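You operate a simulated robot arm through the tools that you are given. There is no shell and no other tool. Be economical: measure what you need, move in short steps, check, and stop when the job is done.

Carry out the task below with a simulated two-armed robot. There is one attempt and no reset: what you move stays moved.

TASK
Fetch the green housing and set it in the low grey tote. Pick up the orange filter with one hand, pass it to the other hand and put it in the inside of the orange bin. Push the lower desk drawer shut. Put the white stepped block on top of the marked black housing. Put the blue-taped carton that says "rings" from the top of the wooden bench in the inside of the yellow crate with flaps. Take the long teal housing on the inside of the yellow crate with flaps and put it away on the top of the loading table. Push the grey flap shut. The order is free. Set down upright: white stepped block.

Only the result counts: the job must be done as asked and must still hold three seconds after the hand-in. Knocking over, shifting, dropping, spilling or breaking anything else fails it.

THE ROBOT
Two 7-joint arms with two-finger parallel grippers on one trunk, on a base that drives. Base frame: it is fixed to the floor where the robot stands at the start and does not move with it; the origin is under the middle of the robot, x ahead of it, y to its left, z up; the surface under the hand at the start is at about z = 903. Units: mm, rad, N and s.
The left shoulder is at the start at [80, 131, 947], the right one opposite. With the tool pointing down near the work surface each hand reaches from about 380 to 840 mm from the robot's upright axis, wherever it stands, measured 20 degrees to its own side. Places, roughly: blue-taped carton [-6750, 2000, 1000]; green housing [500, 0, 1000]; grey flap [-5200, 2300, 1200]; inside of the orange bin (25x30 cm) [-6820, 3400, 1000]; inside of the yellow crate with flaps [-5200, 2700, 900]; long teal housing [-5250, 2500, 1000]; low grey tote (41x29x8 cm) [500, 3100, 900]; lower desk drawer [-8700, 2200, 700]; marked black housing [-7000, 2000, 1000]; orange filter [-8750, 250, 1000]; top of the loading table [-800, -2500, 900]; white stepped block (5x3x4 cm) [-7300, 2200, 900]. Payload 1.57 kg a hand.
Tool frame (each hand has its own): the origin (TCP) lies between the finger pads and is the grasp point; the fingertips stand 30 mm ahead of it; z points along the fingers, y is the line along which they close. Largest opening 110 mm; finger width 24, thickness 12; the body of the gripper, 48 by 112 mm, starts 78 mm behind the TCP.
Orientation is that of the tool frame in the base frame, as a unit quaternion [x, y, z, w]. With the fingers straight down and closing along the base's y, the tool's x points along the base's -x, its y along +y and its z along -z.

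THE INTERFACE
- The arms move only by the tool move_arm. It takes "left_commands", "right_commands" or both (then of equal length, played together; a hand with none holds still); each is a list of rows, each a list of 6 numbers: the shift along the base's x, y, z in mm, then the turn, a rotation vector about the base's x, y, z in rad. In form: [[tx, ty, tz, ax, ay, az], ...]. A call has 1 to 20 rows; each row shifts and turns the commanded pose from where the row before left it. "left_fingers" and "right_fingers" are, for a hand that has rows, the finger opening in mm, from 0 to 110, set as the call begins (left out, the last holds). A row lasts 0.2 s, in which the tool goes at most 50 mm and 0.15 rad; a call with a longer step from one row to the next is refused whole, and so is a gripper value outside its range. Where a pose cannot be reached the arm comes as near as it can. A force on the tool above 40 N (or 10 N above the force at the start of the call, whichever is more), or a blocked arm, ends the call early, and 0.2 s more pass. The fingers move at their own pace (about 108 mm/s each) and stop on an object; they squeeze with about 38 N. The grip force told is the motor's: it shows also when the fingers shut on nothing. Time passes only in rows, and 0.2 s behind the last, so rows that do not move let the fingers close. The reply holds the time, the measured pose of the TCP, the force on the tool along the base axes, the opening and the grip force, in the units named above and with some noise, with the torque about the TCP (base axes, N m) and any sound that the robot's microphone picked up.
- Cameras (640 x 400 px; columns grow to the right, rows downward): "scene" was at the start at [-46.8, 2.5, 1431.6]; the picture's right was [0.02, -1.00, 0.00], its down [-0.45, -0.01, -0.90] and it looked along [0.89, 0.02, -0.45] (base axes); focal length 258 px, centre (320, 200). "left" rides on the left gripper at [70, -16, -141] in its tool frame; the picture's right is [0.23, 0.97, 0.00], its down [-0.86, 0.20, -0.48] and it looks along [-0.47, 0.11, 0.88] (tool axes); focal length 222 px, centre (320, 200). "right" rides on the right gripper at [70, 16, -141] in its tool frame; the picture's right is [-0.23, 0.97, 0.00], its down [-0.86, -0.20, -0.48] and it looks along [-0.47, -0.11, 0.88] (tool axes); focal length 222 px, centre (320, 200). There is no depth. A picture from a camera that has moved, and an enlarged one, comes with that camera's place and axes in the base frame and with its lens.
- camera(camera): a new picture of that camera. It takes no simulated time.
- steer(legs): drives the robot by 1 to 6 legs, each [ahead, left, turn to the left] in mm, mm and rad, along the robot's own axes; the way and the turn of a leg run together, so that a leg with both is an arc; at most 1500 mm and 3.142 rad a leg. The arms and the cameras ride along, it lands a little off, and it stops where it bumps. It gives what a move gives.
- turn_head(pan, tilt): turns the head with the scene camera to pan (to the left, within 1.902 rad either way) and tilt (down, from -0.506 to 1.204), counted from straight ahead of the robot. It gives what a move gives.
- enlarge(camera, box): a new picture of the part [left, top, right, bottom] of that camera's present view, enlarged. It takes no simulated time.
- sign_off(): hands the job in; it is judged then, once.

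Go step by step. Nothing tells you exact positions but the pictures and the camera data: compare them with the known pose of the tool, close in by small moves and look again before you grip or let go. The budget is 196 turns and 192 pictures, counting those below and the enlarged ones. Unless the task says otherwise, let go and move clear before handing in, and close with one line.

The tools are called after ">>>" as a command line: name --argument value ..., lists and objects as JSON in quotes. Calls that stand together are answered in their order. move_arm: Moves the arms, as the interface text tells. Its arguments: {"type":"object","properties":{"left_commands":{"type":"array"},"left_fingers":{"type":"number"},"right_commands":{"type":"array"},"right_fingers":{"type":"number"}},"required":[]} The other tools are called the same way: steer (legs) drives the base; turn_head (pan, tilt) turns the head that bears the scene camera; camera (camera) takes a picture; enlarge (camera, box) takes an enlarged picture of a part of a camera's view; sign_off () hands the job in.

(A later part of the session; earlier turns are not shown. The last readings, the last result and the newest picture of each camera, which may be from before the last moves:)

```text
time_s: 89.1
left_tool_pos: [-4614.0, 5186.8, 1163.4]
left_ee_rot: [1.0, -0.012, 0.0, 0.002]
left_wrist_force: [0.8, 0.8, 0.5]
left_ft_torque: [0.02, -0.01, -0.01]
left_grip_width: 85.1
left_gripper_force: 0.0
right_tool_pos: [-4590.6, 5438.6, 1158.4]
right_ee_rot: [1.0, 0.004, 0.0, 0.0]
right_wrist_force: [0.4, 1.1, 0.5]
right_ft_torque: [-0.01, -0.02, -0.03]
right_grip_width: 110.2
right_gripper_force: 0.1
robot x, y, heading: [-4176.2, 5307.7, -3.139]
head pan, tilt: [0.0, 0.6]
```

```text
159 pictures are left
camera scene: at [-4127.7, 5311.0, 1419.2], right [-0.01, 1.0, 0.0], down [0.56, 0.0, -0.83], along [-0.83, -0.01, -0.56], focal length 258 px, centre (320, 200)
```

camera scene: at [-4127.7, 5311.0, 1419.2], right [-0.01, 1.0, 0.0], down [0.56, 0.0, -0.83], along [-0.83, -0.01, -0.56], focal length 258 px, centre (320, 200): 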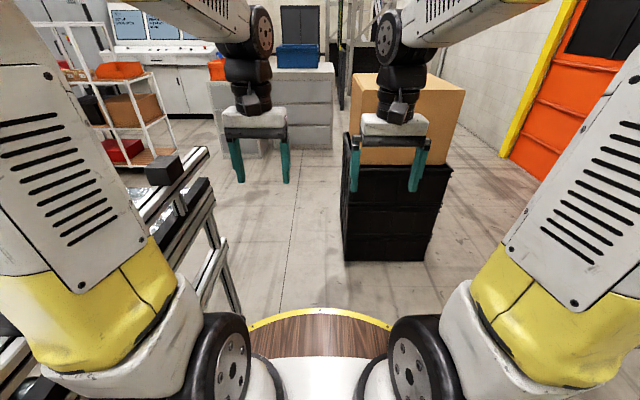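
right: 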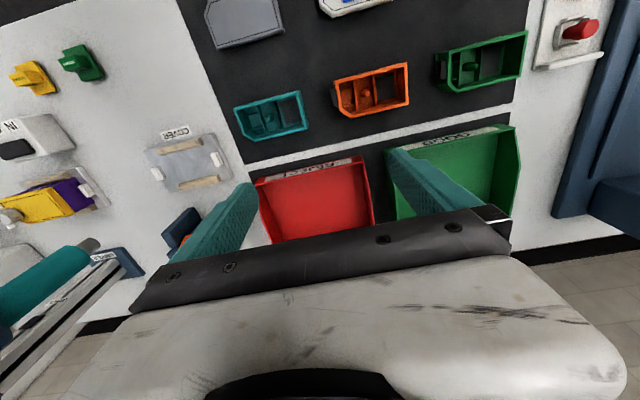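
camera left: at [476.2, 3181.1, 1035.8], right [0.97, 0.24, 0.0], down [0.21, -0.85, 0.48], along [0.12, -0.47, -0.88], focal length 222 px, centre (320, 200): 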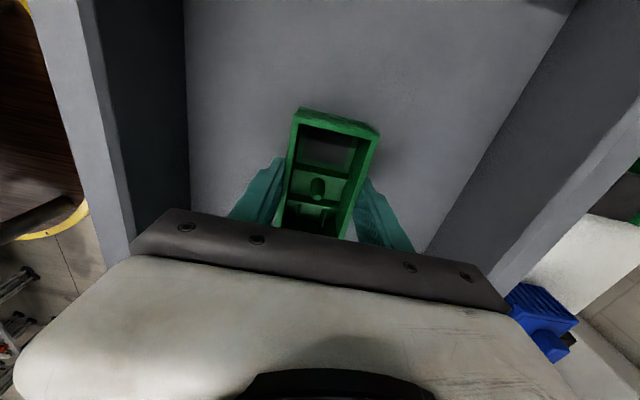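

>>> turn_head --pan -0.9 --tilt 0.5

>>> camera --camera "scene"

```text
time_s: 90.3
left_tool_pos: [-4614.9, 5185.7, 1162.7]
left_ee_rot: [1.0, -0.012, 0.0, 0.001]
left_wrist_force: [-0.8, 0.7, -0.6]
left_ft_torque: [0.01, -0.01, 0.0]
left_grip_width: 85.1
left_gripper_force: 0.0
right_tool_pos: [-4590.5, 5439.5, 1157.0]
right_ee_rot: [1.0, 0.004, 0.0, 0.0]
right_wrist_force: [-0.1, 0.8, 1.0]
right_ft_torque: [0.01, 0.03, -0.01]
right_grip_width: 109.9
right_gripper_force: 0.0
robot x, y, heading: [-4181.5, 5305.6, -3.134]
head pan, tilt: [-0.901, 0.499]
```

```text
158 pictures are left
camera scene: at [-4096.3, 5382.5, 1428.2], right [0.78, 0.63, 0.0], down [0.3, -0.37, -0.88], along [-0.55, 0.68, -0.48], focal length 258 px, centre (320, 200)
```

scene: 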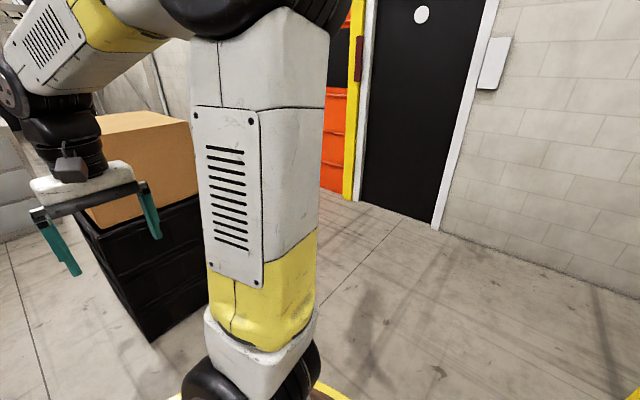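

The floor right of the black box is wide open, so I go round it on that side.

>>> steer --legs '[[700, -1250, 0], [1500, 0, 0]]'

>>> turn_head --pan 0.5 --tilt 0.4

>>> camera --camera "scene"

```text
time_s: 104.3
left_tool_pos: [-6810.7, 6341.6, 1163.6]
left_ee_rot: [1.0, 0.007, 0.001, 0.002]
left_wrist_force: [0.7, 0.2, -0.4]
left_ft_torque: [0.03, -0.03, 0.0]
left_grip_width: 84.9
left_gripper_force: 0.0
right_tool_pos: [-6796.4, 6595.5, 1157.9]
right_ee_rot: [1.0, 0.021, 0.0, 0.001]
right_wrist_force: [0.5, 0.1, -0.5]
right_ft_torque: [-0.01, 0.03, 0.0]
right_grip_width: 109.8
right_gripper_force: 0.1
robot x, y, heading: [-6381.7, 6481.2, -3.1]
head pan, tilt: [-0.901, 0.499]
```

```text
time_s: 105.9
left_tool_pos: [-6810.8, 6341.6, 1163.3]
left_ee_rot: [1.0, 0.007, 0.0, 0.002]
left_wrist_force: [0.5, -0.3, -0.4]
left_ft_torque: [0.02, -0.01, 0.02]
left_grip_width: 85.2
left_gripper_force: 0.0
right_tool_pos: [-6795.5, 6595.0, 1157.4]
right_ee_rot: [1.0, 0.021, 0.001, 0.0]
right_wrist_force: [-0.1, -0.8, -0.2]
right_ft_torque: [0.01, -0.01, 0.01]
right_grip_width: 109.9
right_gripper_force: 0.1
robot x, y, heading: [-6384.6, 6487.0, -3.105]
head pan, tilt: [0.499, 0.4]
```

```text
157 pictures are left
camera scene: at [-6320.5, 6440.1, 1437.4], right [-0.51, 0.86, 0.0], down [0.33, 0.2, -0.92], along [-0.79, -0.47, -0.39], focal length 258 px, centre (320, 200)
```

scene: 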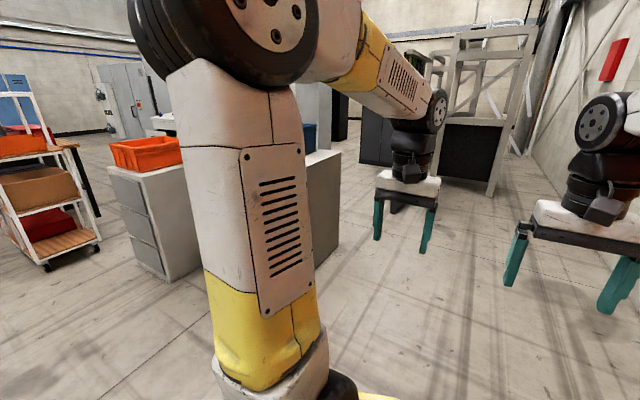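

>>> steer --legs '[[0, 0, 1.53]]'

>>> turn_head --pan 0.0 --tilt 0.3

>>> camera --camera "scene"

```text
time_s: 109.9
left_tool_pos: [-6276.1, 6043.6, 1163.3]
left_ee_rot: [0.73, 0.683, 0.001, 0.001]
left_wrist_force: [-0.5, 0.4, 0.1]
left_ft_torque: [0.0, 0.01, 0.01]
left_grip_width: 84.9
left_gripper_force: 0.0
right_tool_pos: [-6528.9, 6077.0, 1157.2]
right_ee_rot: [0.72, 0.694, 0.0, 0.0]
right_wrist_force: [-0.3, -0.1, 0.1]
right_ft_torque: [-0.02, 0.02, -0.02]
right_grip_width: 110.0
right_gripper_force: 0.0
robot x, y, heading: [-6382.8, 6482.7, -1.611]
head pan, tilt: [0.499, 0.4]
```

```text
time_s: 110.8
left_tool_pos: [-6277.7, 6042.9, 1162.6]
left_ee_rot: [0.731, 0.683, 0.001, 0.001]
left_wrist_force: [0.1, -0.7, -0.1]
left_ft_torque: [0.02, 0.01, 0.01]
left_grip_width: 85.0
left_gripper_force: 0.1
right_tool_pos: [-6528.9, 6077.1, 1158.2]
right_ee_rot: [0.72, 0.694, 0.001, -0.001]
right_wrist_force: [-0.3, -0.3, 0.0]
right_ft_torque: [-0.02, -0.02, 0.01]
right_grip_width: 110.1
right_gripper_force: 0.1
robot x, y, heading: [-6383.0, 6482.5, -1.602]
head pan, tilt: [0.0, 0.3]
```

```text
156 pictures are left
camera scene: at [-6378.9, 6528.3, 1446.6], right [-1.0, 0.04, 0.0], down [0.01, 0.3, -0.96], along [-0.03, -0.95, -0.3], focal length 258 px, centre (320, 200)
```

scene: 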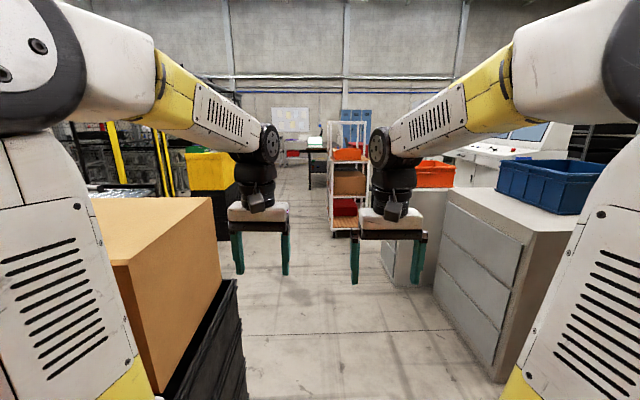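

>>> steer --legs '[[1500, 0, 0.03], [600, 0, 0]]'

>>> camera --camera "scene"

>>> turn_head --pan 0.9 --tilt 0.3

>>> camera --camera "scene"

```text
time_s: 121.1
left_tool_pos: [-6246.7, 3978.0, 1163.6]
left_ee_rot: [0.708, 0.706, 0.002, 0.001]
left_wrist_force: [0.1, 0.2, 0.2]
left_ft_torque: [0.01, -0.02, 0.0]
left_grip_width: 85.3
left_gripper_force: 0.0
right_tool_pos: [-6499.6, 3996.1, 1157.6]
right_ee_rot: [0.698, 0.716, 0.0, -0.001]
right_wrist_force: [-0.6, -0.5, 0.0]
right_ft_torque: [0.03, 0.01, -0.02]
right_grip_width: 109.7
right_gripper_force: 0.0
robot x, y, heading: [-6376.9, 4408.3, -1.543]
head pan, tilt: [0.0, 0.3]
```

```text
155 pictures are left
camera scene: at [-6378.7, 4455.2, 1446.6], right [-1.0, -0.03, 0.0], down [-0.01, 0.3, -0.96], along [0.03, -0.95, -0.3], focal length 258 px, centre (320, 200)
```

scene: 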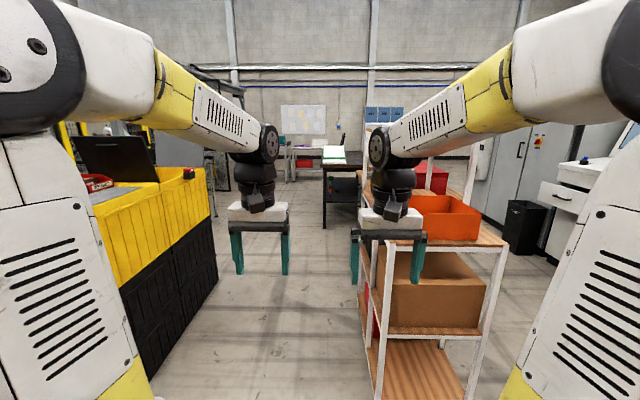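

```text
time_s: 122.3
left_tool_pos: [-6246.3, 3977.8, 1162.6]
left_ee_rot: [0.709, 0.706, 0.002, 0.001]
left_wrist_force: [0.2, -0.2, 0.1]
left_ft_torque: [-0.01, -0.01, 0.01]
left_grip_width: 85.0
left_gripper_force: 0.1
right_tool_pos: [-6499.7, 3995.5, 1158.4]
right_ee_rot: [0.698, 0.716, 0.0, 0.0]
right_wrist_force: [0.3, 1.3, 0.4]
right_ft_torque: [-0.03, 0.02, 0.01]
right_grip_width: 110.2
right_gripper_force: 0.1
robot x, y, heading: [-6380.4, 4411.3, -1.546]
head pan, tilt: [0.901, 0.3]
```

```text
154 pictures are left
camera scene: at [-6306.6, 4492.3, 1446.6], right [-0.6, -0.8, 0.0], down [-0.24, 0.18, -0.96], along [0.76, -0.57, -0.3], focal length 258 px, centre (320, 200)
```

scene: 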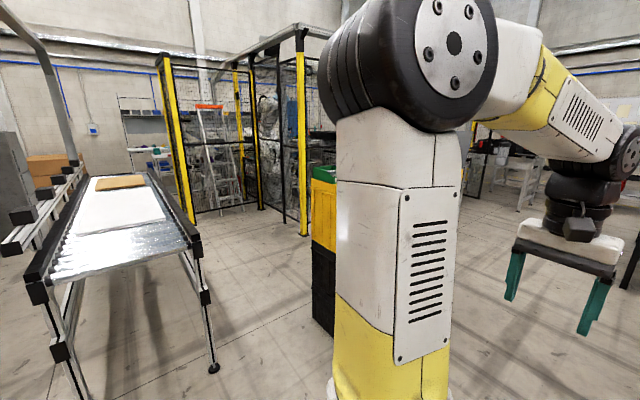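

>>> steer --legs '[[500, 330, 0], [900, 0, -0.025]]'

>>> camera --camera "scene"

>>> turn_head --pan -0.7 --tilt 0.35

>>> camera --camera "scene"

```text
time_s: 130.1
left_tool_pos: [-5915.8, 2569.9, 1163.6]
left_ee_rot: [0.721, 0.693, 0.001, 0.001]
left_wrist_force: [1.2, -0.4, -0.1]
left_ft_torque: [0.04, 0.01, -0.03]
left_grip_width: 85.0
left_gripper_force: 0.0
right_tool_pos: [-6168.4, 2595.8, 1158.4]
right_ee_rot: [0.71, 0.704, -0.001, -0.001]
right_wrist_force: [-0.1, -0.2, 0.4]
right_ft_torque: [0.0, -0.02, 0.01]
right_grip_width: 110.1
right_gripper_force: 0.2
robot x, y, heading: [-6028.0, 3005.5, -1.578]
head pan, tilt: [0.901, 0.3]
```

```text
153 pictures are left
camera scene: at [-5958.7, 3085.8, 1446.6], right [-0.63, -0.78, 0.0], down [-0.23, 0.19, -0.96], along [0.74, -0.6, -0.3], focal length 258 px, centre (320, 200)
```

scene: 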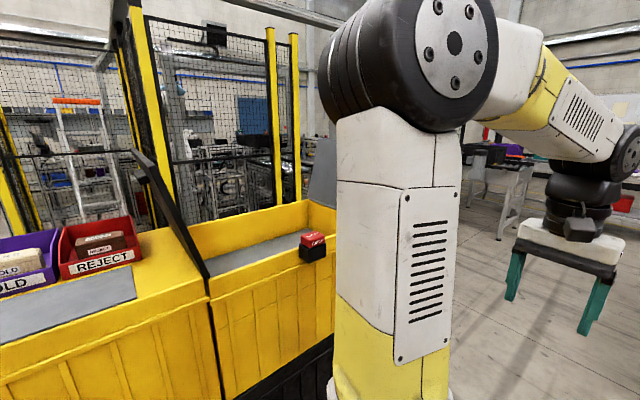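

```text
time_s: 131.8
left_tool_pos: [-5916.4, 2568.9, 1164.5]
left_ee_rot: [0.721, 0.693, 0.002, 0.002]
left_wrist_force: [-0.8, -0.8, -0.3]
left_ft_torque: [0.01, 0.04, -0.01]
left_grip_width: 85.2
left_gripper_force: 0.1
right_tool_pos: [-6168.2, 2594.6, 1157.7]
right_ee_rot: [0.71, 0.704, 0.0, 0.0]
right_wrist_force: [-0.3, -0.1, 0.0]
right_ft_torque: [0.01, -0.01, -0.02]
right_grip_width: 110.0
right_gripper_force: 0.1
robot x, y, heading: [-6030.9, 3002.6, -1.577]
head pan, tilt: [-0.7, 0.351]
```

```text
152 pictures are left
camera scene: at [-6091.9, 3073.5, 1441.9], right [-0.76, 0.65, 0.0], down [0.22, 0.26, -0.94], along [-0.61, -0.71, -0.34], focal length 258 px, centre (320, 200)
```

scene: 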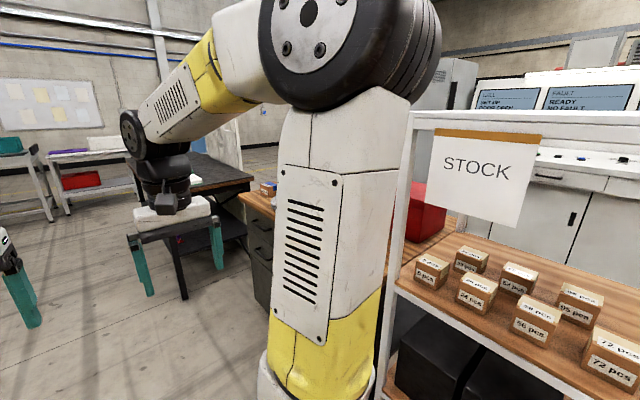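

>>> steer --legs '[[800, 0, 0]]'

>>> turn_head --pan -1.4 --tilt 0.35

>>> camera --camera "scene"

>>> turn_head --pan 1.3 --tilt 0.45

>>> camera --camera "scene"

```text
time_s: 136.1
left_tool_pos: [-5914.5, 1768.8, 1163.5]
left_ee_rot: [0.717, 0.697, 0.002, 0.002]
left_wrist_force: [0.4, -0.6, -0.7]
left_ft_torque: [-0.06, 0.01, -0.01]
left_grip_width: 85.1
left_gripper_force: 0.0
right_tool_pos: [-6167.9, 1792.8, 1157.3]
right_ee_rot: [0.706, 0.708, 0.0, 0.0]
right_wrist_force: [-1.1, -0.4, 0.1]
right_ft_torque: [0.01, -0.02, -0.03]
right_grip_width: 110.4
right_gripper_force: 0.0
robot x, y, heading: [-6036.2, 2203.6, -1.567]
head pan, tilt: [-0.7, 0.351]
```

```text
time_s: 137.1
left_tool_pos: [-5914.9, 1767.7, 1162.4]
left_ee_rot: [0.718, 0.696, 0.002, 0.002]
left_wrist_force: [-0.2, 0.3, 0.2]
left_ft_torque: [-0.02, -0.01, -0.03]
left_grip_width: 85.0
left_gripper_force: 0.0
right_tool_pos: [-6165.9, 1792.3, 1157.6]
right_ee_rot: [0.707, 0.707, 0.0, 0.001]
right_wrist_force: [-0.3, 1.0, -1.4]
right_ft_torque: [0.02, 0.01, -0.01]
right_grip_width: 109.8
right_gripper_force: 0.0
robot x, y, heading: [-6033.2, 2202.8, -1.568]
head pan, tilt: [-1.4, 0.351]
```

```text
151 pictures are left
camera scene: at [-6126.8, 2325.9, 1441.9], right [-0.17, 0.98, 0.0], down [0.34, 0.06, -0.94], along [-0.93, -0.16, -0.34], focal length 258 px, centre (320, 200)
```

scene: 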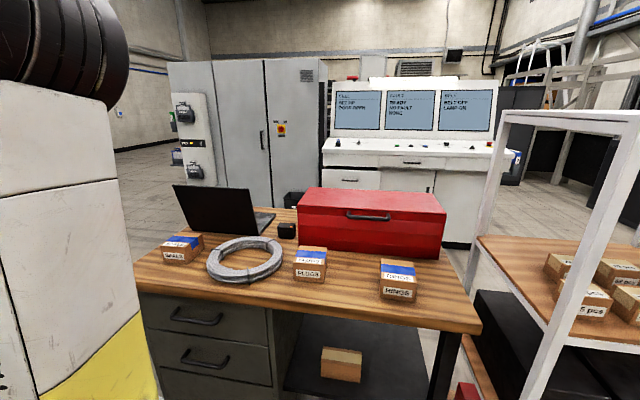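

```text
time_s: 139.5
left_tool_pos: [-5914.2, 1768.6, 1162.6]
left_ee_rot: [0.718, 0.696, 0.001, 0.001]
left_wrist_force: [-0.8, -0.5, 0.3]
left_ft_torque: [-0.04, 0.0, -0.01]
left_grip_width: 84.9
left_gripper_force: 0.1
right_tool_pos: [-6166.8, 1791.3, 1157.0]
right_ee_rot: [0.707, 0.708, 0.0, 0.0]
right_wrist_force: [0.3, -0.8, 0.5]
right_ft_torque: [0.0, 0.0, 0.01]
right_grip_width: 110.0
right_gripper_force: 0.1
robot x, y, heading: [-6037.4, 2200.2, -1.574]
head pan, tilt: [1.3, 0.45]
```

```text
150 pictures are left
camera scene: at [-5946.5, 2317.5, 1432.7], right [-0.27, -0.96, 0.0], down [-0.42, 0.12, -0.9], along [0.87, -0.24, -0.44], focal length 258 px, centre (320, 200)
```

scene: 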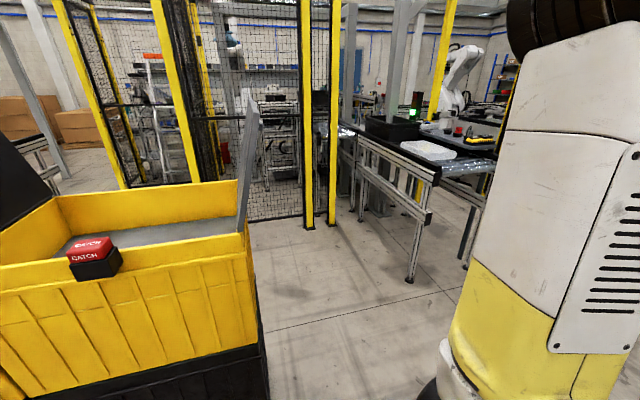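

>>> turn_head --pan -1.45 --tilt 0.4

>>> enlarge --camera "scene" --box '[160, 140, 480, 340]'

```text
time_s: 142.0
left_tool_pos: [-5914.4, 1767.9, 1162.8]
left_ee_rot: [0.718, 0.696, 0.002, 0.001]
left_wrist_force: [0.2, 0.2, -0.1]
left_ft_torque: [0.0, -0.01, 0.03]
left_grip_width: 85.2
left_gripper_force: 0.0
right_tool_pos: [-6166.1, 1792.5, 1158.5]
right_ee_rot: [0.706, 0.708, 0.0, 0.0]
right_wrist_force: [-0.9, 0.3, 0.9]
right_ft_torque: [0.0, 0.0, 0.01]
right_grip_width: 110.1
right_gripper_force: 0.1
robot x, y, heading: [-6035.1, 2203.3, -1.568]
head pan, tilt: [-1.45, 0.4]
```

```text
2.00 times, centred on (320, 240) of scene
camera zoom: at [-6127.0, 2330.6, 1437.4], right [-0.12, 0.99, 0.0], down [0.39, 0.05, -0.92], along [-0.91, -0.11, -0.39], focal length 517 px, centre (320, 120)
```

zoom: 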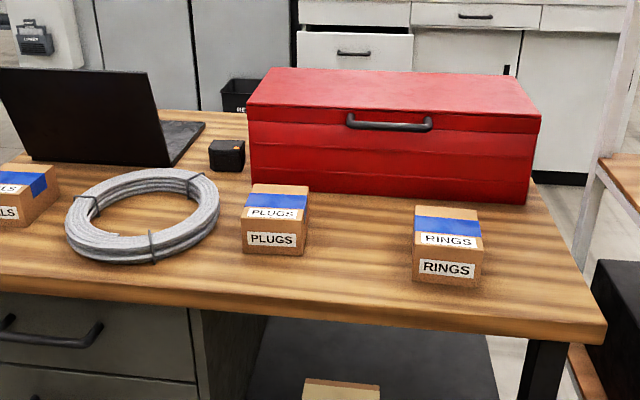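

The RINGS carton stands near the desk's front edge at about (-6780, 2440); the black housing is behind at (-7090, 2000). I turn to face the wooden bench.

>>> steer --legs '[[0, 0, -1.573], [100, -20, 0]]'

>>> turn_head --pan -0.15 --tilt 0.55

>>> camera --camera "scene"

>>> camera --camera "right"

```text
time_s: 146.8
left_tool_pos: [-6563.3, 2078.3, 1163.3]
left_ee_rot: [1.0, 0.006, 0.0, 0.002]
left_wrist_force: [0.3, -0.5, -0.7]
left_ft_torque: [0.0, -0.03, -0.06]
left_grip_width: 85.0
left_gripper_force: 0.0
right_tool_pos: [-6549.6, 2331.8, 1158.2]
right_ee_rot: [1.0, 0.021, 0.0, 0.0]
right_wrist_force: [-0.6, 0.1, -0.3]
right_ft_torque: [0.04, 0.02, -0.02]
right_grip_width: 110.2
right_gripper_force: 0.0
robot x, y, heading: [-6132.4, 2218.0, -3.101]
head pan, tilt: [-1.45, 0.4]
```

```text
time_s: 148.3
left_tool_pos: [-6563.9, 2078.3, 1163.6]
left_ee_rot: [1.0, 0.006, 0.0, 0.002]
left_wrist_force: [0.2, 0.2, -0.3]
left_ft_torque: [0.03, -0.04, -0.02]
left_grip_width: 84.9
left_gripper_force: 0.0
right_tool_pos: [-6550.1, 2331.6, 1157.3]
right_ee_rot: [1.0, 0.02, 0.0, 0.0]
right_wrist_force: [0.0, 1.1, 0.4]
right_ft_torque: [0.02, -0.03, 0.0]
right_grip_width: 109.9
right_gripper_force: 0.2
robot x, y, heading: [-6136.2, 2213.8, -3.1]
head pan, tilt: [-0.15, 0.55]
```

```text
148 pictures are left
camera scene: at [-6084.1, 2233.5, 1423.7], right [0.11, 0.99, 0.0], down [0.52, -0.06, -0.85], along [-0.85, 0.09, -0.52], focal length 258 px, centre (320, 200)
```

scene: 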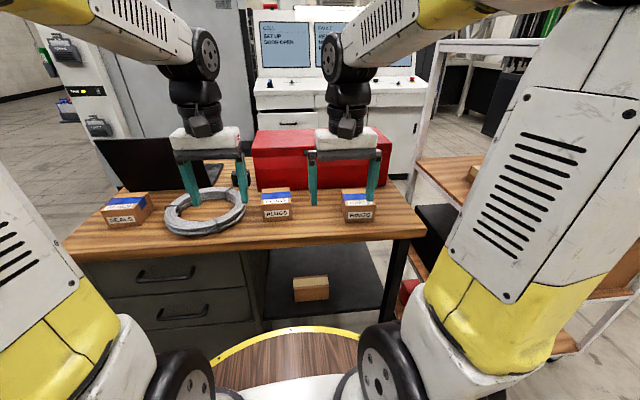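

```text
147 pictures are left
camera right: at [-6480.1, 2318.0, 1299.6], right [-0.19, -0.98, 0.0], down [-0.86, 0.16, 0.48], along [-0.47, 0.09, -0.88], focal length 222 px, centre (320, 200)
```

right: 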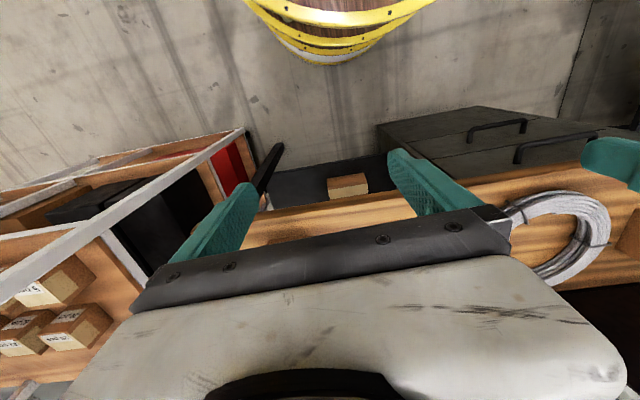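

>>> enlarge --camera "scene" --box '[240, 160, 440, 285]'

>>> move_arm --right_commands '[[-40, 10, 15, 0, 0, 0], [-40, 20, 15, 0, 0, 0], [-40, 20, 15, 0, 0, 0], [-40, 20, 10, 0, 0, 0], [-20, 20, 0, 0, 0, 0]]'

>>> camera --camera "right"

```text
3.20 times, centred on (340, 222) of scene
camera zoom: at [-6084.1, 2233.5, 1423.7], right [0.11, 0.99, 0.0], down [0.52, -0.06, -0.85], along [-0.85, 0.09, -0.52], focal length 827 px, centre (256, 128)
```

zoom: 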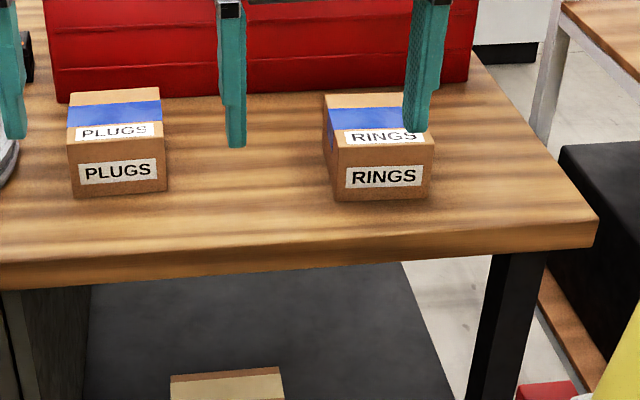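

```text
time_s: 149.5
left_tool_pos: [-6564.9, 2078.6, 1162.7]
left_ee_rot: [1.0, 0.006, 0.0, 0.001]
left_wrist_force: [0.1, -0.6, 0.0]
left_ft_torque: [0.0, 0.0, 0.01]
left_grip_width: 85.2
left_gripper_force: 0.1
right_tool_pos: [-6730.6, 2420.5, 1211.7]
right_ee_rot: [1.0, 0.021, 0.0, 0.0]
right_wrist_force: [1.2, 0.0, -0.4]
right_ft_torque: [0.01, 0.03, 0.02]
right_grip_width: 110.1
right_gripper_force: 0.0
robot x, y, heading: [-6135.5, 2215.1, -3.098]
head pan, tilt: [-0.15, 0.55]
```

```text
145 pictures are left
camera right: at [-6661.2, 2407.7, 1353.7], right [-0.19, -0.98, 0.0], down [-0.86, 0.16, 0.48], along [-0.47, 0.09, -0.88], focal length 222 px, centre (320, 200)
```

right: 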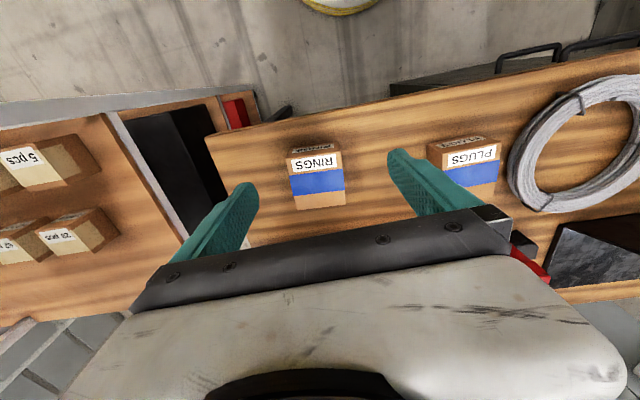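

The carton centre works out at about (-6823, 2442), 95 mm wide, slightly turned. I move above it, aligned.

>>> move_arm --right_commands '[[-45, 11, -10, 0, 0, -0.07], [-47, 11, -40, 0, 0, -0.067], [0, 0, -45, 0, 0, 0], [0, 0, -37, 0, 0, 0]]'

>>> camera --camera "right"

>>> enlarge --camera "scene" --box '[280, 130, 440, 240]'

```text
refused: row 2 steps farther than a row can; nothing moved
```

```text
144 pictures are left
camera right: at [-6661.2, 2407.7, 1353.7], right [-0.19, -0.98, 0.0], down [-0.86, 0.16, 0.48], along [-0.47, 0.09, -0.88], focal length 222 px, centre (320, 200)
```

right: 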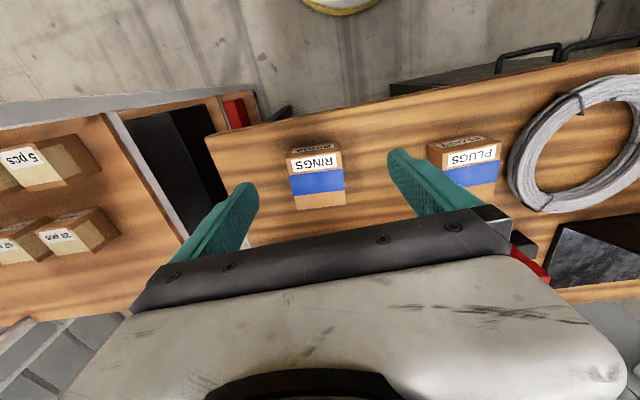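

```text
3.64 times, centred on (360, 185) of scene
camera zoom: at [-6083.9, 2233.3, 1423.6], right [0.11, 0.99, 0.0], down [0.52, -0.06, -0.85], along [-0.85, 0.09, -0.52], focal length 940 px, centre (174, 254)
```

zoom: 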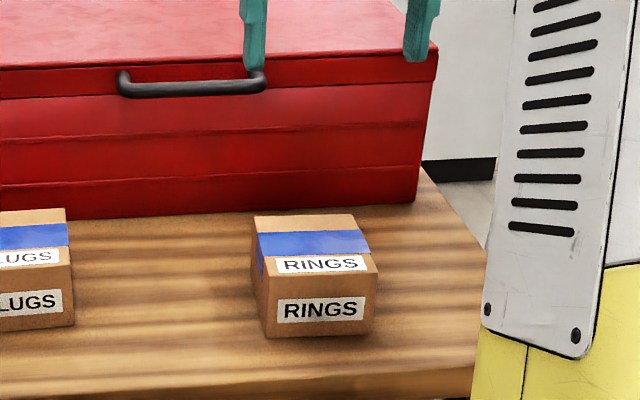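

>>> move_arm --right_commands '[[-30, 6, -20, 0, 0, -0.045], [-30, 6, -30, 0, 0, -0.045], [-27, 6, -30, 0, 0, -0.045], [0, 0, -35, 0, 0, 0], [0, 0, -25, 0, 0, 0]]'

>>> enlarge --camera "right" --box '[200, 60, 440, 230]'

>>> enlarge --camera "scene" --box '[280, 130, 440, 240]'

```text
time_s: 150.7
left_tool_pos: [-6564.0, 2077.6, 1162.6]
left_ee_rot: [1.0, 0.006, 0.0, 0.002]
left_wrist_force: [0.5, 0.5, -0.4]
left_ft_torque: [-0.01, -0.01, -0.01]
left_grip_width: 84.7
left_gripper_force: 0.0
right_tool_pos: [-6817.2, 2441.0, 1070.3]
right_ee_rot: [0.999, -0.047, 0.0, 0.001]
right_wrist_force: [0.4, 0.2, -0.2]
right_ft_torque: [0.0, 0.0, 0.01]
right_grip_width: 109.9
right_gripper_force: 0.1
robot x, y, heading: [-6137.1, 2217.6, -3.099]
head pan, tilt: [-0.15, 0.55]
```

```text
2.35 times, centred on (320, 145) of right
camera zoom: at [-6750.6, 2417.4, 1213.0], right [-0.32, -0.95, 0.0], down [-0.83, 0.28, 0.48], along [-0.45, 0.15, -0.88], focal length 523 px, centre (320, 329)
```

zoom: 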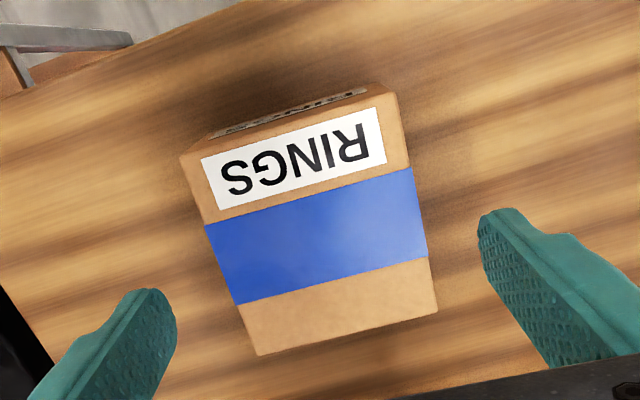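

```text
3.64 times, centred on (360, 185) of scene
camera zoom: at [-6084.0, 2233.4, 1423.6], right [0.11, 0.99, 0.0], down [0.52, -0.06, -0.85], along [-0.85, 0.09, -0.52], focal length 940 px, centre (174, 254)
```

zoom: 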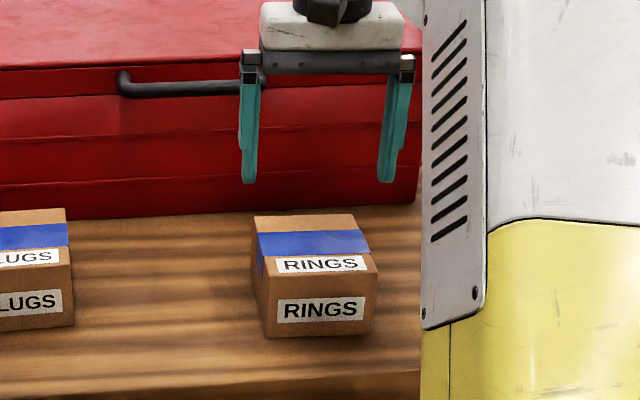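

>>> move_arm --right_commands '[[-8, 3, -25, 0, 0, 0.045], [0, 0, -23, 0, 0, 0], [0, 0, 0, 0, 0, 0]]'

>>> enlarge --camera "right" --box '[200, 60, 440, 230]'

>>> enlarge --camera "scene" --box '[280, 130, 440, 240]'

```text
time_s: 151.5
left_tool_pos: [-6564.2, 2077.7, 1162.8]
left_ee_rot: [1.0, 0.006, 0.001, 0.002]
left_wrist_force: [-0.6, 0.5, 0.7]
left_ft_torque: [-0.05, 0.0, 0.01]
left_grip_width: 85.2
left_gripper_force: 0.0
right_tool_pos: [-6827.8, 2441.8, 1024.5]
right_ee_rot: [1.0, -0.023, 0.0, 0.001]
right_wrist_force: [0.6, 0.8, 0.0]
right_ft_torque: [-0.01, 0.0, 0.0]
right_grip_width: 110.0
right_gripper_force: 0.0
robot x, y, heading: [-6133.1, 2217.5, -3.101]
head pan, tilt: [-0.15, 0.55]
```

```text
2.35 times, centred on (320, 145) of right
camera zoom: at [-6758.5, 2422.6, 1166.7], right [-0.27, -0.96, 0.0], down [-0.84, 0.24, 0.48], along [-0.46, 0.13, -0.88], focal length 523 px, centre (320, 329)
```

zoom: 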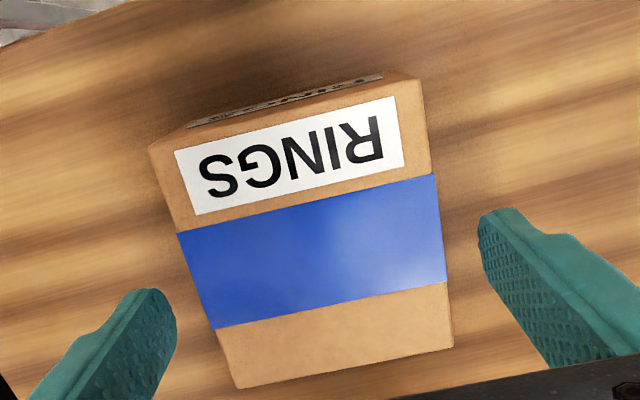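

```text
3.64 times, centred on (360, 185) of scene
camera zoom: at [-6084.2, 2233.4, 1423.6], right [0.11, 0.99, 0.0], down [0.52, -0.06, -0.85], along [-0.85, 0.09, -0.52], focal length 940 px, centre (174, 254)
```

zoom: 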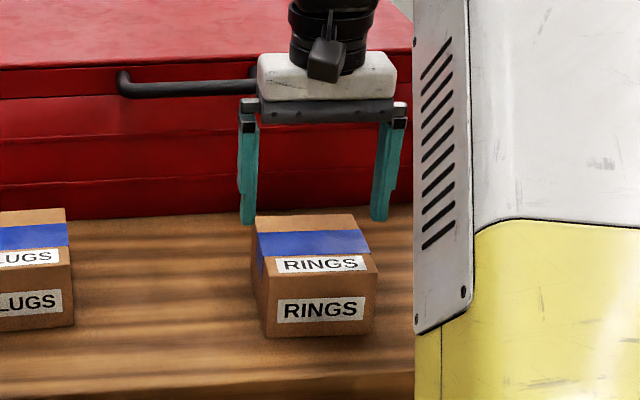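

>>> move_arm --right_commands '[[0, 2, -15, 0, 0, 0], [0, 0, -20, 0, 0, 0], [0, 0, -20, 0, 0, 0], [0, 0, -15, 0, 0, 0], [0, 0, 0, 0, 0, 0]]'

>>> enlarge --camera "scene" --box '[280, 130, 440, 240]'

```text
time_s: 152.7
left_tool_pos: [-6564.5, 2079.3, 1163.7]
left_ee_rot: [1.0, 0.006, 0.0, 0.001]
left_wrist_force: [-0.5, 0.5, -0.7]
left_ft_torque: [0.03, -0.03, -0.01]
left_grip_width: 84.7
left_gripper_force: 0.0
right_tool_pos: [-6826.3, 2442.4, 954.2]
right_ee_rot: [1.0, -0.023, 0.0, -0.001]
right_wrist_force: [-0.3, 0.2, 1.0]
right_ft_torque: [-0.03, 0.0, -0.01]
right_grip_width: 109.9
right_gripper_force: 0.1
robot x, y, heading: [-6136.0, 2217.9, -3.1]
head pan, tilt: [-0.15, 0.55]
```

```text
3.64 times, centred on (360, 185) of scene
camera zoom: at [-6084.1, 2233.4, 1423.6], right [0.11, 0.99, 0.0], down [0.52, -0.06, -0.85], along [-0.85, 0.09, -0.52], focal length 940 px, centre (174, 254)
```

zoom: 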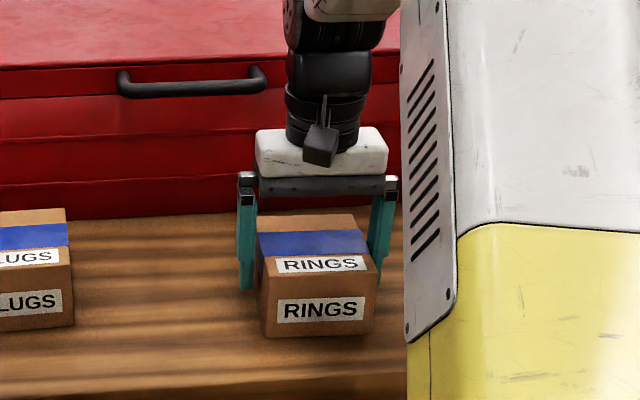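

>>> move_arm --right_commands '[[0, 0, 0, 0, 0, 0], [0, 0, 0, 0, 0, 0], [0, 0, 0, 0, 0, 0], [0, 0, 10, 0, 0, 0], [0, 0, 35, 0, 0, 0], [0, 0, 40, 0, 0, 0], [0, 0, 40, 0, 0, 0], [0, 0, 40, 0, 0, 0], [0, 0, 40, 0, 0, 0]]' --right_fingers 60

>>> camera --camera "scene"

```text
time_s: 154.7
left_tool_pos: [-6563.6, 2078.0, 1162.3]
left_ee_rot: [1.0, 0.006, 0.0, 0.002]
left_wrist_force: [-0.3, 1.2, -0.5]
left_ft_torque: [-0.01, 0.01, 0.0]
left_grip_width: 85.1
left_gripper_force: 0.1
right_tool_pos: [-6825.6, 2444.0, 1158.7]
right_ee_rot: [1.0, -0.024, 0.001, 0.001]
right_wrist_force: [0.2, 0.4, -2.7]
right_ft_torque: [-0.05, -0.02, 0.02]
right_grip_width: 99.9
right_gripper_force: 38.5
robot x, y, heading: [-6139.5, 2217.6, -3.099]
head pan, tilt: [-0.15, 0.55]
```

```text
137 pictures are left
camera scene: at [-6084.4, 2233.5, 1423.7], right [0.11, 0.99, 0.0], down [0.52, -0.06, -0.85], along [-0.85, 0.09, -0.52], focal length 258 px, centre (320, 200)
```

scene: 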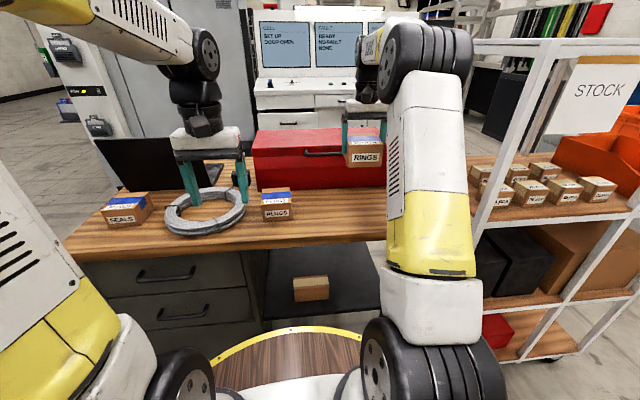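

Carton gripped and lifted. I back off, draw the arm in, and turn toward the yellow crate.

>>> steer --legs '[[120, 0, 0]]'

```text
time_s: 156.0
left_tool_pos: [-6684.0, 2074.8, 1163.0]
left_ee_rot: [1.0, 0.006, 0.0, 0.001]
left_wrist_force: [-0.2, -0.7, -0.4]
left_ft_torque: [-0.03, -0.01, 0.0]
left_grip_width: 84.9
left_gripper_force: 0.0
right_tool_pos: [-6945.7, 2440.8, 1157.4]
right_ee_rot: [1.0, -0.024, 0.0, 0.0]
right_wrist_force: [-0.7, 0.2, -3.1]
right_ft_torque: [0.04, 0.03, 0.04]
right_grip_width: 99.7
right_gripper_force: 37.7
robot x, y, heading: [-6256.7, 2211.8, -3.1]
head pan, tilt: [-0.15, 0.55]
```

I mistakenly drove forward instead of back; I check that nothing was touched.

>>> camera --camera "scene"

>>> camera --camera "right"

```text
136 pictures are left
camera scene: at [-6203.9, 2228.4, 1423.6], right [0.11, 0.99, 0.0], down [0.52, -0.06, -0.85], along [-0.85, 0.09, -0.52], focal length 258 px, centre (320, 200)
```

scene: 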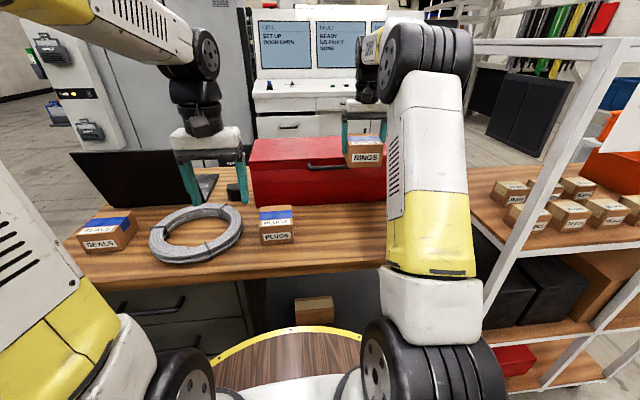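

```text
135 pictures are left
camera right: at [-6877.0, 2420.8, 1300.4], right [-0.27, -0.96, 0.0], down [-0.84, 0.24, 0.48], along [-0.46, 0.13, -0.88], focal length 222 px, centre (320, 200)
```

right: 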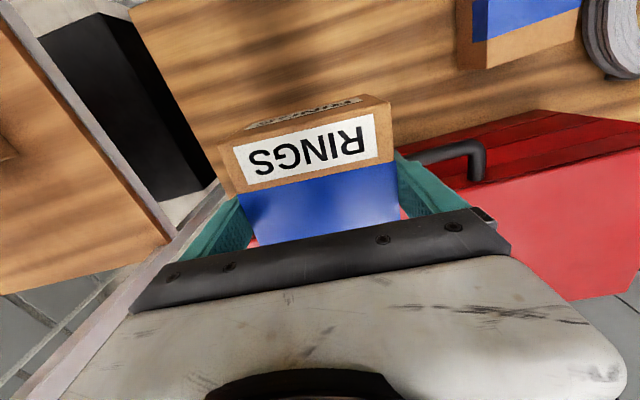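

Nothing was touched. I raise the carton and back away.

>>> move_arm --right_commands '[[0, 0, 30, 0, 0, 0], [10, 0, 30, 0, 0, 0]]'

>>> steer --legs '[[-280, 0, 0]]'

>>> move_arm --right_commands '[[42, -10, 0, 0, 0, 0], [42, -10, 0, 0, 0, 0], [42, -10, 0, 0, 0, 0], [42, -10, 0, 0, 0, 0], [42, -10, 0, 0, 0, 0], [30, -10, 0, 0, 0, 0]]'

>>> steer --legs '[[0, 0, 3.1]]'

>>> turn_head --pan 0.3 --tilt 0.45

>>> camera --camera "scene"

```text
time_s: 156.6
left_tool_pos: [-6685.1, 2073.2, 1164.0]
left_ee_rot: [1.0, 0.006, 0.0, 0.001]
left_wrist_force: [-0.2, 0.1, -0.4]
left_ft_torque: [-0.02, -0.02, 0.0]
left_grip_width: 84.7
left_gripper_force: 0.1
right_tool_pos: [-6936.0, 2438.2, 1218.0]
right_ee_rot: [1.0, -0.025, 0.001, -0.001]
right_wrist_force: [0.2, -0.3, -2.8]
right_ft_torque: [0.03, -0.05, 0.0]
right_grip_width: 99.6
right_gripper_force: 38.2
robot x, y, heading: [-6254.9, 2214.0, -3.1]
head pan, tilt: [-0.15, 0.55]
```

```text
time_s: 158.5
left_tool_pos: [-6407.2, 2084.7, 1162.6]
left_ee_rot: [1.0, 0.005, 0.0, 0.002]
left_wrist_force: [-0.3, -0.9, 0.5]
left_ft_torque: [0.0, -0.01, -0.01]
left_grip_width: 85.1
left_gripper_force: 0.0
right_tool_pos: [-6657.2, 2451.8, 1219.1]
right_ee_rot: [1.0, -0.024, 0.0, 0.001]
right_wrist_force: [1.1, 0.3, -3.3]
right_ft_torque: [0.01, -0.03, 0.0]
right_grip_width: 99.8
right_gripper_force: 38.1
robot x, y, heading: [-5975.4, 2224.5, -3.101]
head pan, tilt: [-0.15, 0.55]
```

```text
time_s: 159.9
left_tool_pos: [-6407.3, 2086.5, 1162.8]
left_ee_rot: [1.0, 0.004, 0.0, 0.002]
left_wrist_force: [0.3, -0.5, -0.5]
left_ft_torque: [0.0, -0.05, 0.0]
left_grip_width: 85.0
left_gripper_force: 0.1
right_tool_pos: [-6416.8, 2392.2, 1219.0]
right_ee_rot: [1.0, -0.025, 0.0, 0.0]
right_wrist_force: [0.0, 0.4, -3.3]
right_ft_torque: [-0.01, -0.04, 0.01]
right_grip_width: 99.7
right_gripper_force: 38.2
robot x, y, heading: [-5975.3, 2223.9, -3.098]
head pan, tilt: [-0.15, 0.55]
```

```text
time_s: 167.6
left_tool_pos: [-5544.8, 2352.0, 1163.9]
left_ee_rot: [0.008, 1.0, 0.002, -0.001]
left_wrist_force: [0.4, -0.8, -1.0]
left_ft_torque: [0.04, 0.03, 0.03]
left_grip_width: 85.0
left_gripper_force: 0.0
right_tool_pos: [-5543.5, 2044.8, 1218.9]
right_ee_rot: [0.038, 0.999, 0.0, 0.0]
right_wrist_force: [-0.1, 0.3, -3.0]
right_ft_torque: [-0.02, -0.01, -0.04]
right_grip_width: 99.4
right_gripper_force: 38.3
robot x, y, heading: [-5978.2, 2224.4, 0.017]
head pan, tilt: [-0.15, 0.55]
```

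```text
time_s: 168.5
left_tool_pos: [-5544.3, 2350.0, 1163.1]
left_ee_rot: [0.008, 1.0, 0.001, -0.001]
left_wrist_force: [0.4, 0.5, 0.0]
left_ft_torque: [-0.03, 0.02, 0.0]
left_grip_width: 85.1
left_gripper_force: 0.1
right_tool_pos: [-5541.6, 2044.7, 1220.2]
right_ee_rot: [0.037, 0.999, 0.0, -0.001]
right_wrist_force: [0.3, 0.1, -3.7]
right_ft_torque: [0.01, 0.0, 0.0]
right_grip_width: 100.0
right_gripper_force: 38.1
robot x, y, heading: [-5976.6, 2226.1, 0.013]
head pan, tilt: [0.3, 0.45]
```

```text
134 pictures are left
camera scene: at [-6028.5, 2250.3, 1432.7], right [0.31, -0.95, 0.0], down [-0.41, -0.13, -0.9], along [0.86, 0.28, -0.44], focal length 258 px, centre (320, 200)
```

scene: 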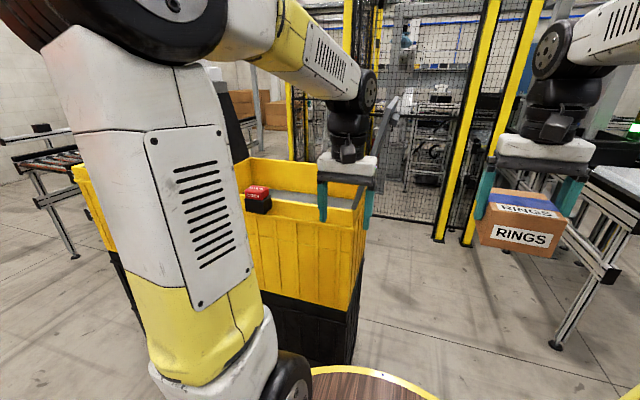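

>>> steer --legs '[[0, 520, 0]]'

>>> turn_head --pan -0.1 --tilt 0.6

>>> camera --camera "scene"

>>> camera --camera "left"

```text
time_s: 171.5
left_tool_pos: [-5551.4, 2869.2, 1162.2]
left_ee_rot: [0.011, 1.0, 0.001, 0.0]
left_wrist_force: [1.4, -0.4, 0.7]
left_ft_torque: [0.03, -0.02, 0.01]
left_grip_width: 85.2
left_gripper_force: 0.0
right_tool_pos: [-5549.0, 2562.2, 1219.3]
right_ee_rot: [0.04, 0.999, 0.0, 0.0]
right_wrist_force: [-0.9, -0.7, -3.6]
right_ft_torque: [-0.01, 0.01, 0.03]
right_grip_width: 99.9
right_gripper_force: 38.0
robot x, y, heading: [-5983.2, 2742.2, 0.009]
head pan, tilt: [0.3, 0.45]
```

```text
time_s: 172.4
left_tool_pos: [-5551.1, 2869.2, 1163.1]
left_ee_rot: [0.01, 1.0, 0.002, 0.0]
left_wrist_force: [-1.1, -0.7, -0.3]
left_ft_torque: [0.04, 0.01, 0.0]
left_grip_width: 85.0
left_gripper_force: 0.0
right_tool_pos: [-5549.7, 2562.3, 1219.2]
right_ee_rot: [0.04, 0.999, 0.0, 0.0]
right_wrist_force: [1.2, 0.7, -3.5]
right_ft_torque: [-0.01, -0.04, -0.01]
right_grip_width: 99.9
right_gripper_force: 37.3
robot x, y, heading: [-5984.7, 2744.2, 0.013]
head pan, tilt: [-0.099, 0.6]
```

```text
133 pictures are left
camera scene: at [-6034.4, 2734.9, 1419.2], right [-0.09, -1.0, 0.0], down [-0.56, 0.05, -0.83], along [0.82, -0.07, -0.56], focal length 258 px, centre (320, 200)
```

scene: 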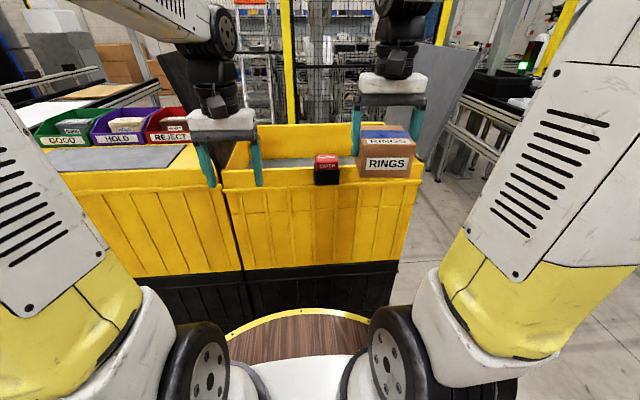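

```text
132 pictures are left
camera left: at [-5622.1, 2854.7, 1303.9], right [-0.21, 0.98, 0.0], down [0.86, 0.18, 0.48], along [0.47, 0.1, -0.88], focal length 222 px, centre (320, 200)
```

left: 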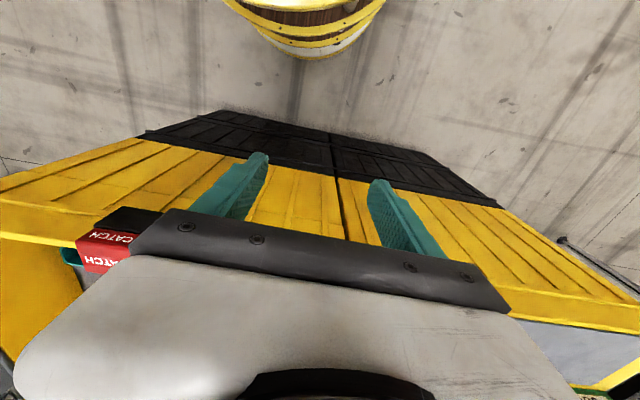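

>>> steer --legs '[[250, 0, 0]]'

>>> camera --camera "scene"

>>> camera --camera "left"

```text
time_s: 174.2
left_tool_pos: [-5302.0, 2873.1, 1162.4]
left_ee_rot: [0.01, 1.0, 0.002, 0.0]
left_wrist_force: [-0.3, -0.3, 0.2]
left_ft_torque: [0.02, -0.02, -0.01]
left_grip_width: 84.7
left_gripper_force: 0.0
right_tool_pos: [-5297.8, 2567.2, 1218.6]
right_ee_rot: [0.039, 0.999, -0.001, 0.0]
right_wrist_force: [0.1, 0.3, -2.8]
right_ft_torque: [0.01, -0.02, 0.04]
right_grip_width: 99.6
right_gripper_force: 38.3
robot x, y, heading: [-5733.8, 2746.6, 0.01]
head pan, tilt: [-0.099, 0.6]
```

```text
131 pictures are left
camera scene: at [-5783.9, 2737.6, 1419.1], right [-0.09, -1.0, 0.0], down [-0.56, 0.05, -0.83], along [0.82, -0.07, -0.56], focal length 258 px, centre (320, 200)
```

scene: 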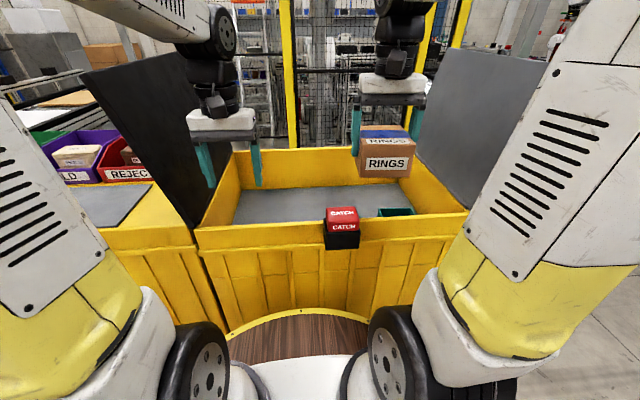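

```text
130 pictures are left
camera left: at [-5371.7, 2858.1, 1303.9], right [-0.21, 0.98, 0.0], down [0.86, 0.18, 0.48], along [0.47, 0.1, -0.88], focal length 222 px, centre (320, 200)
```

left: 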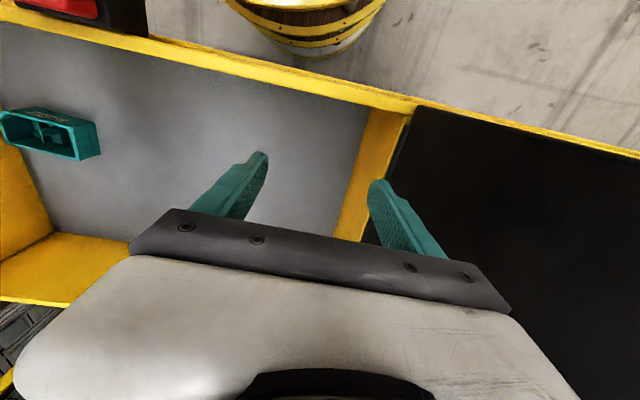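

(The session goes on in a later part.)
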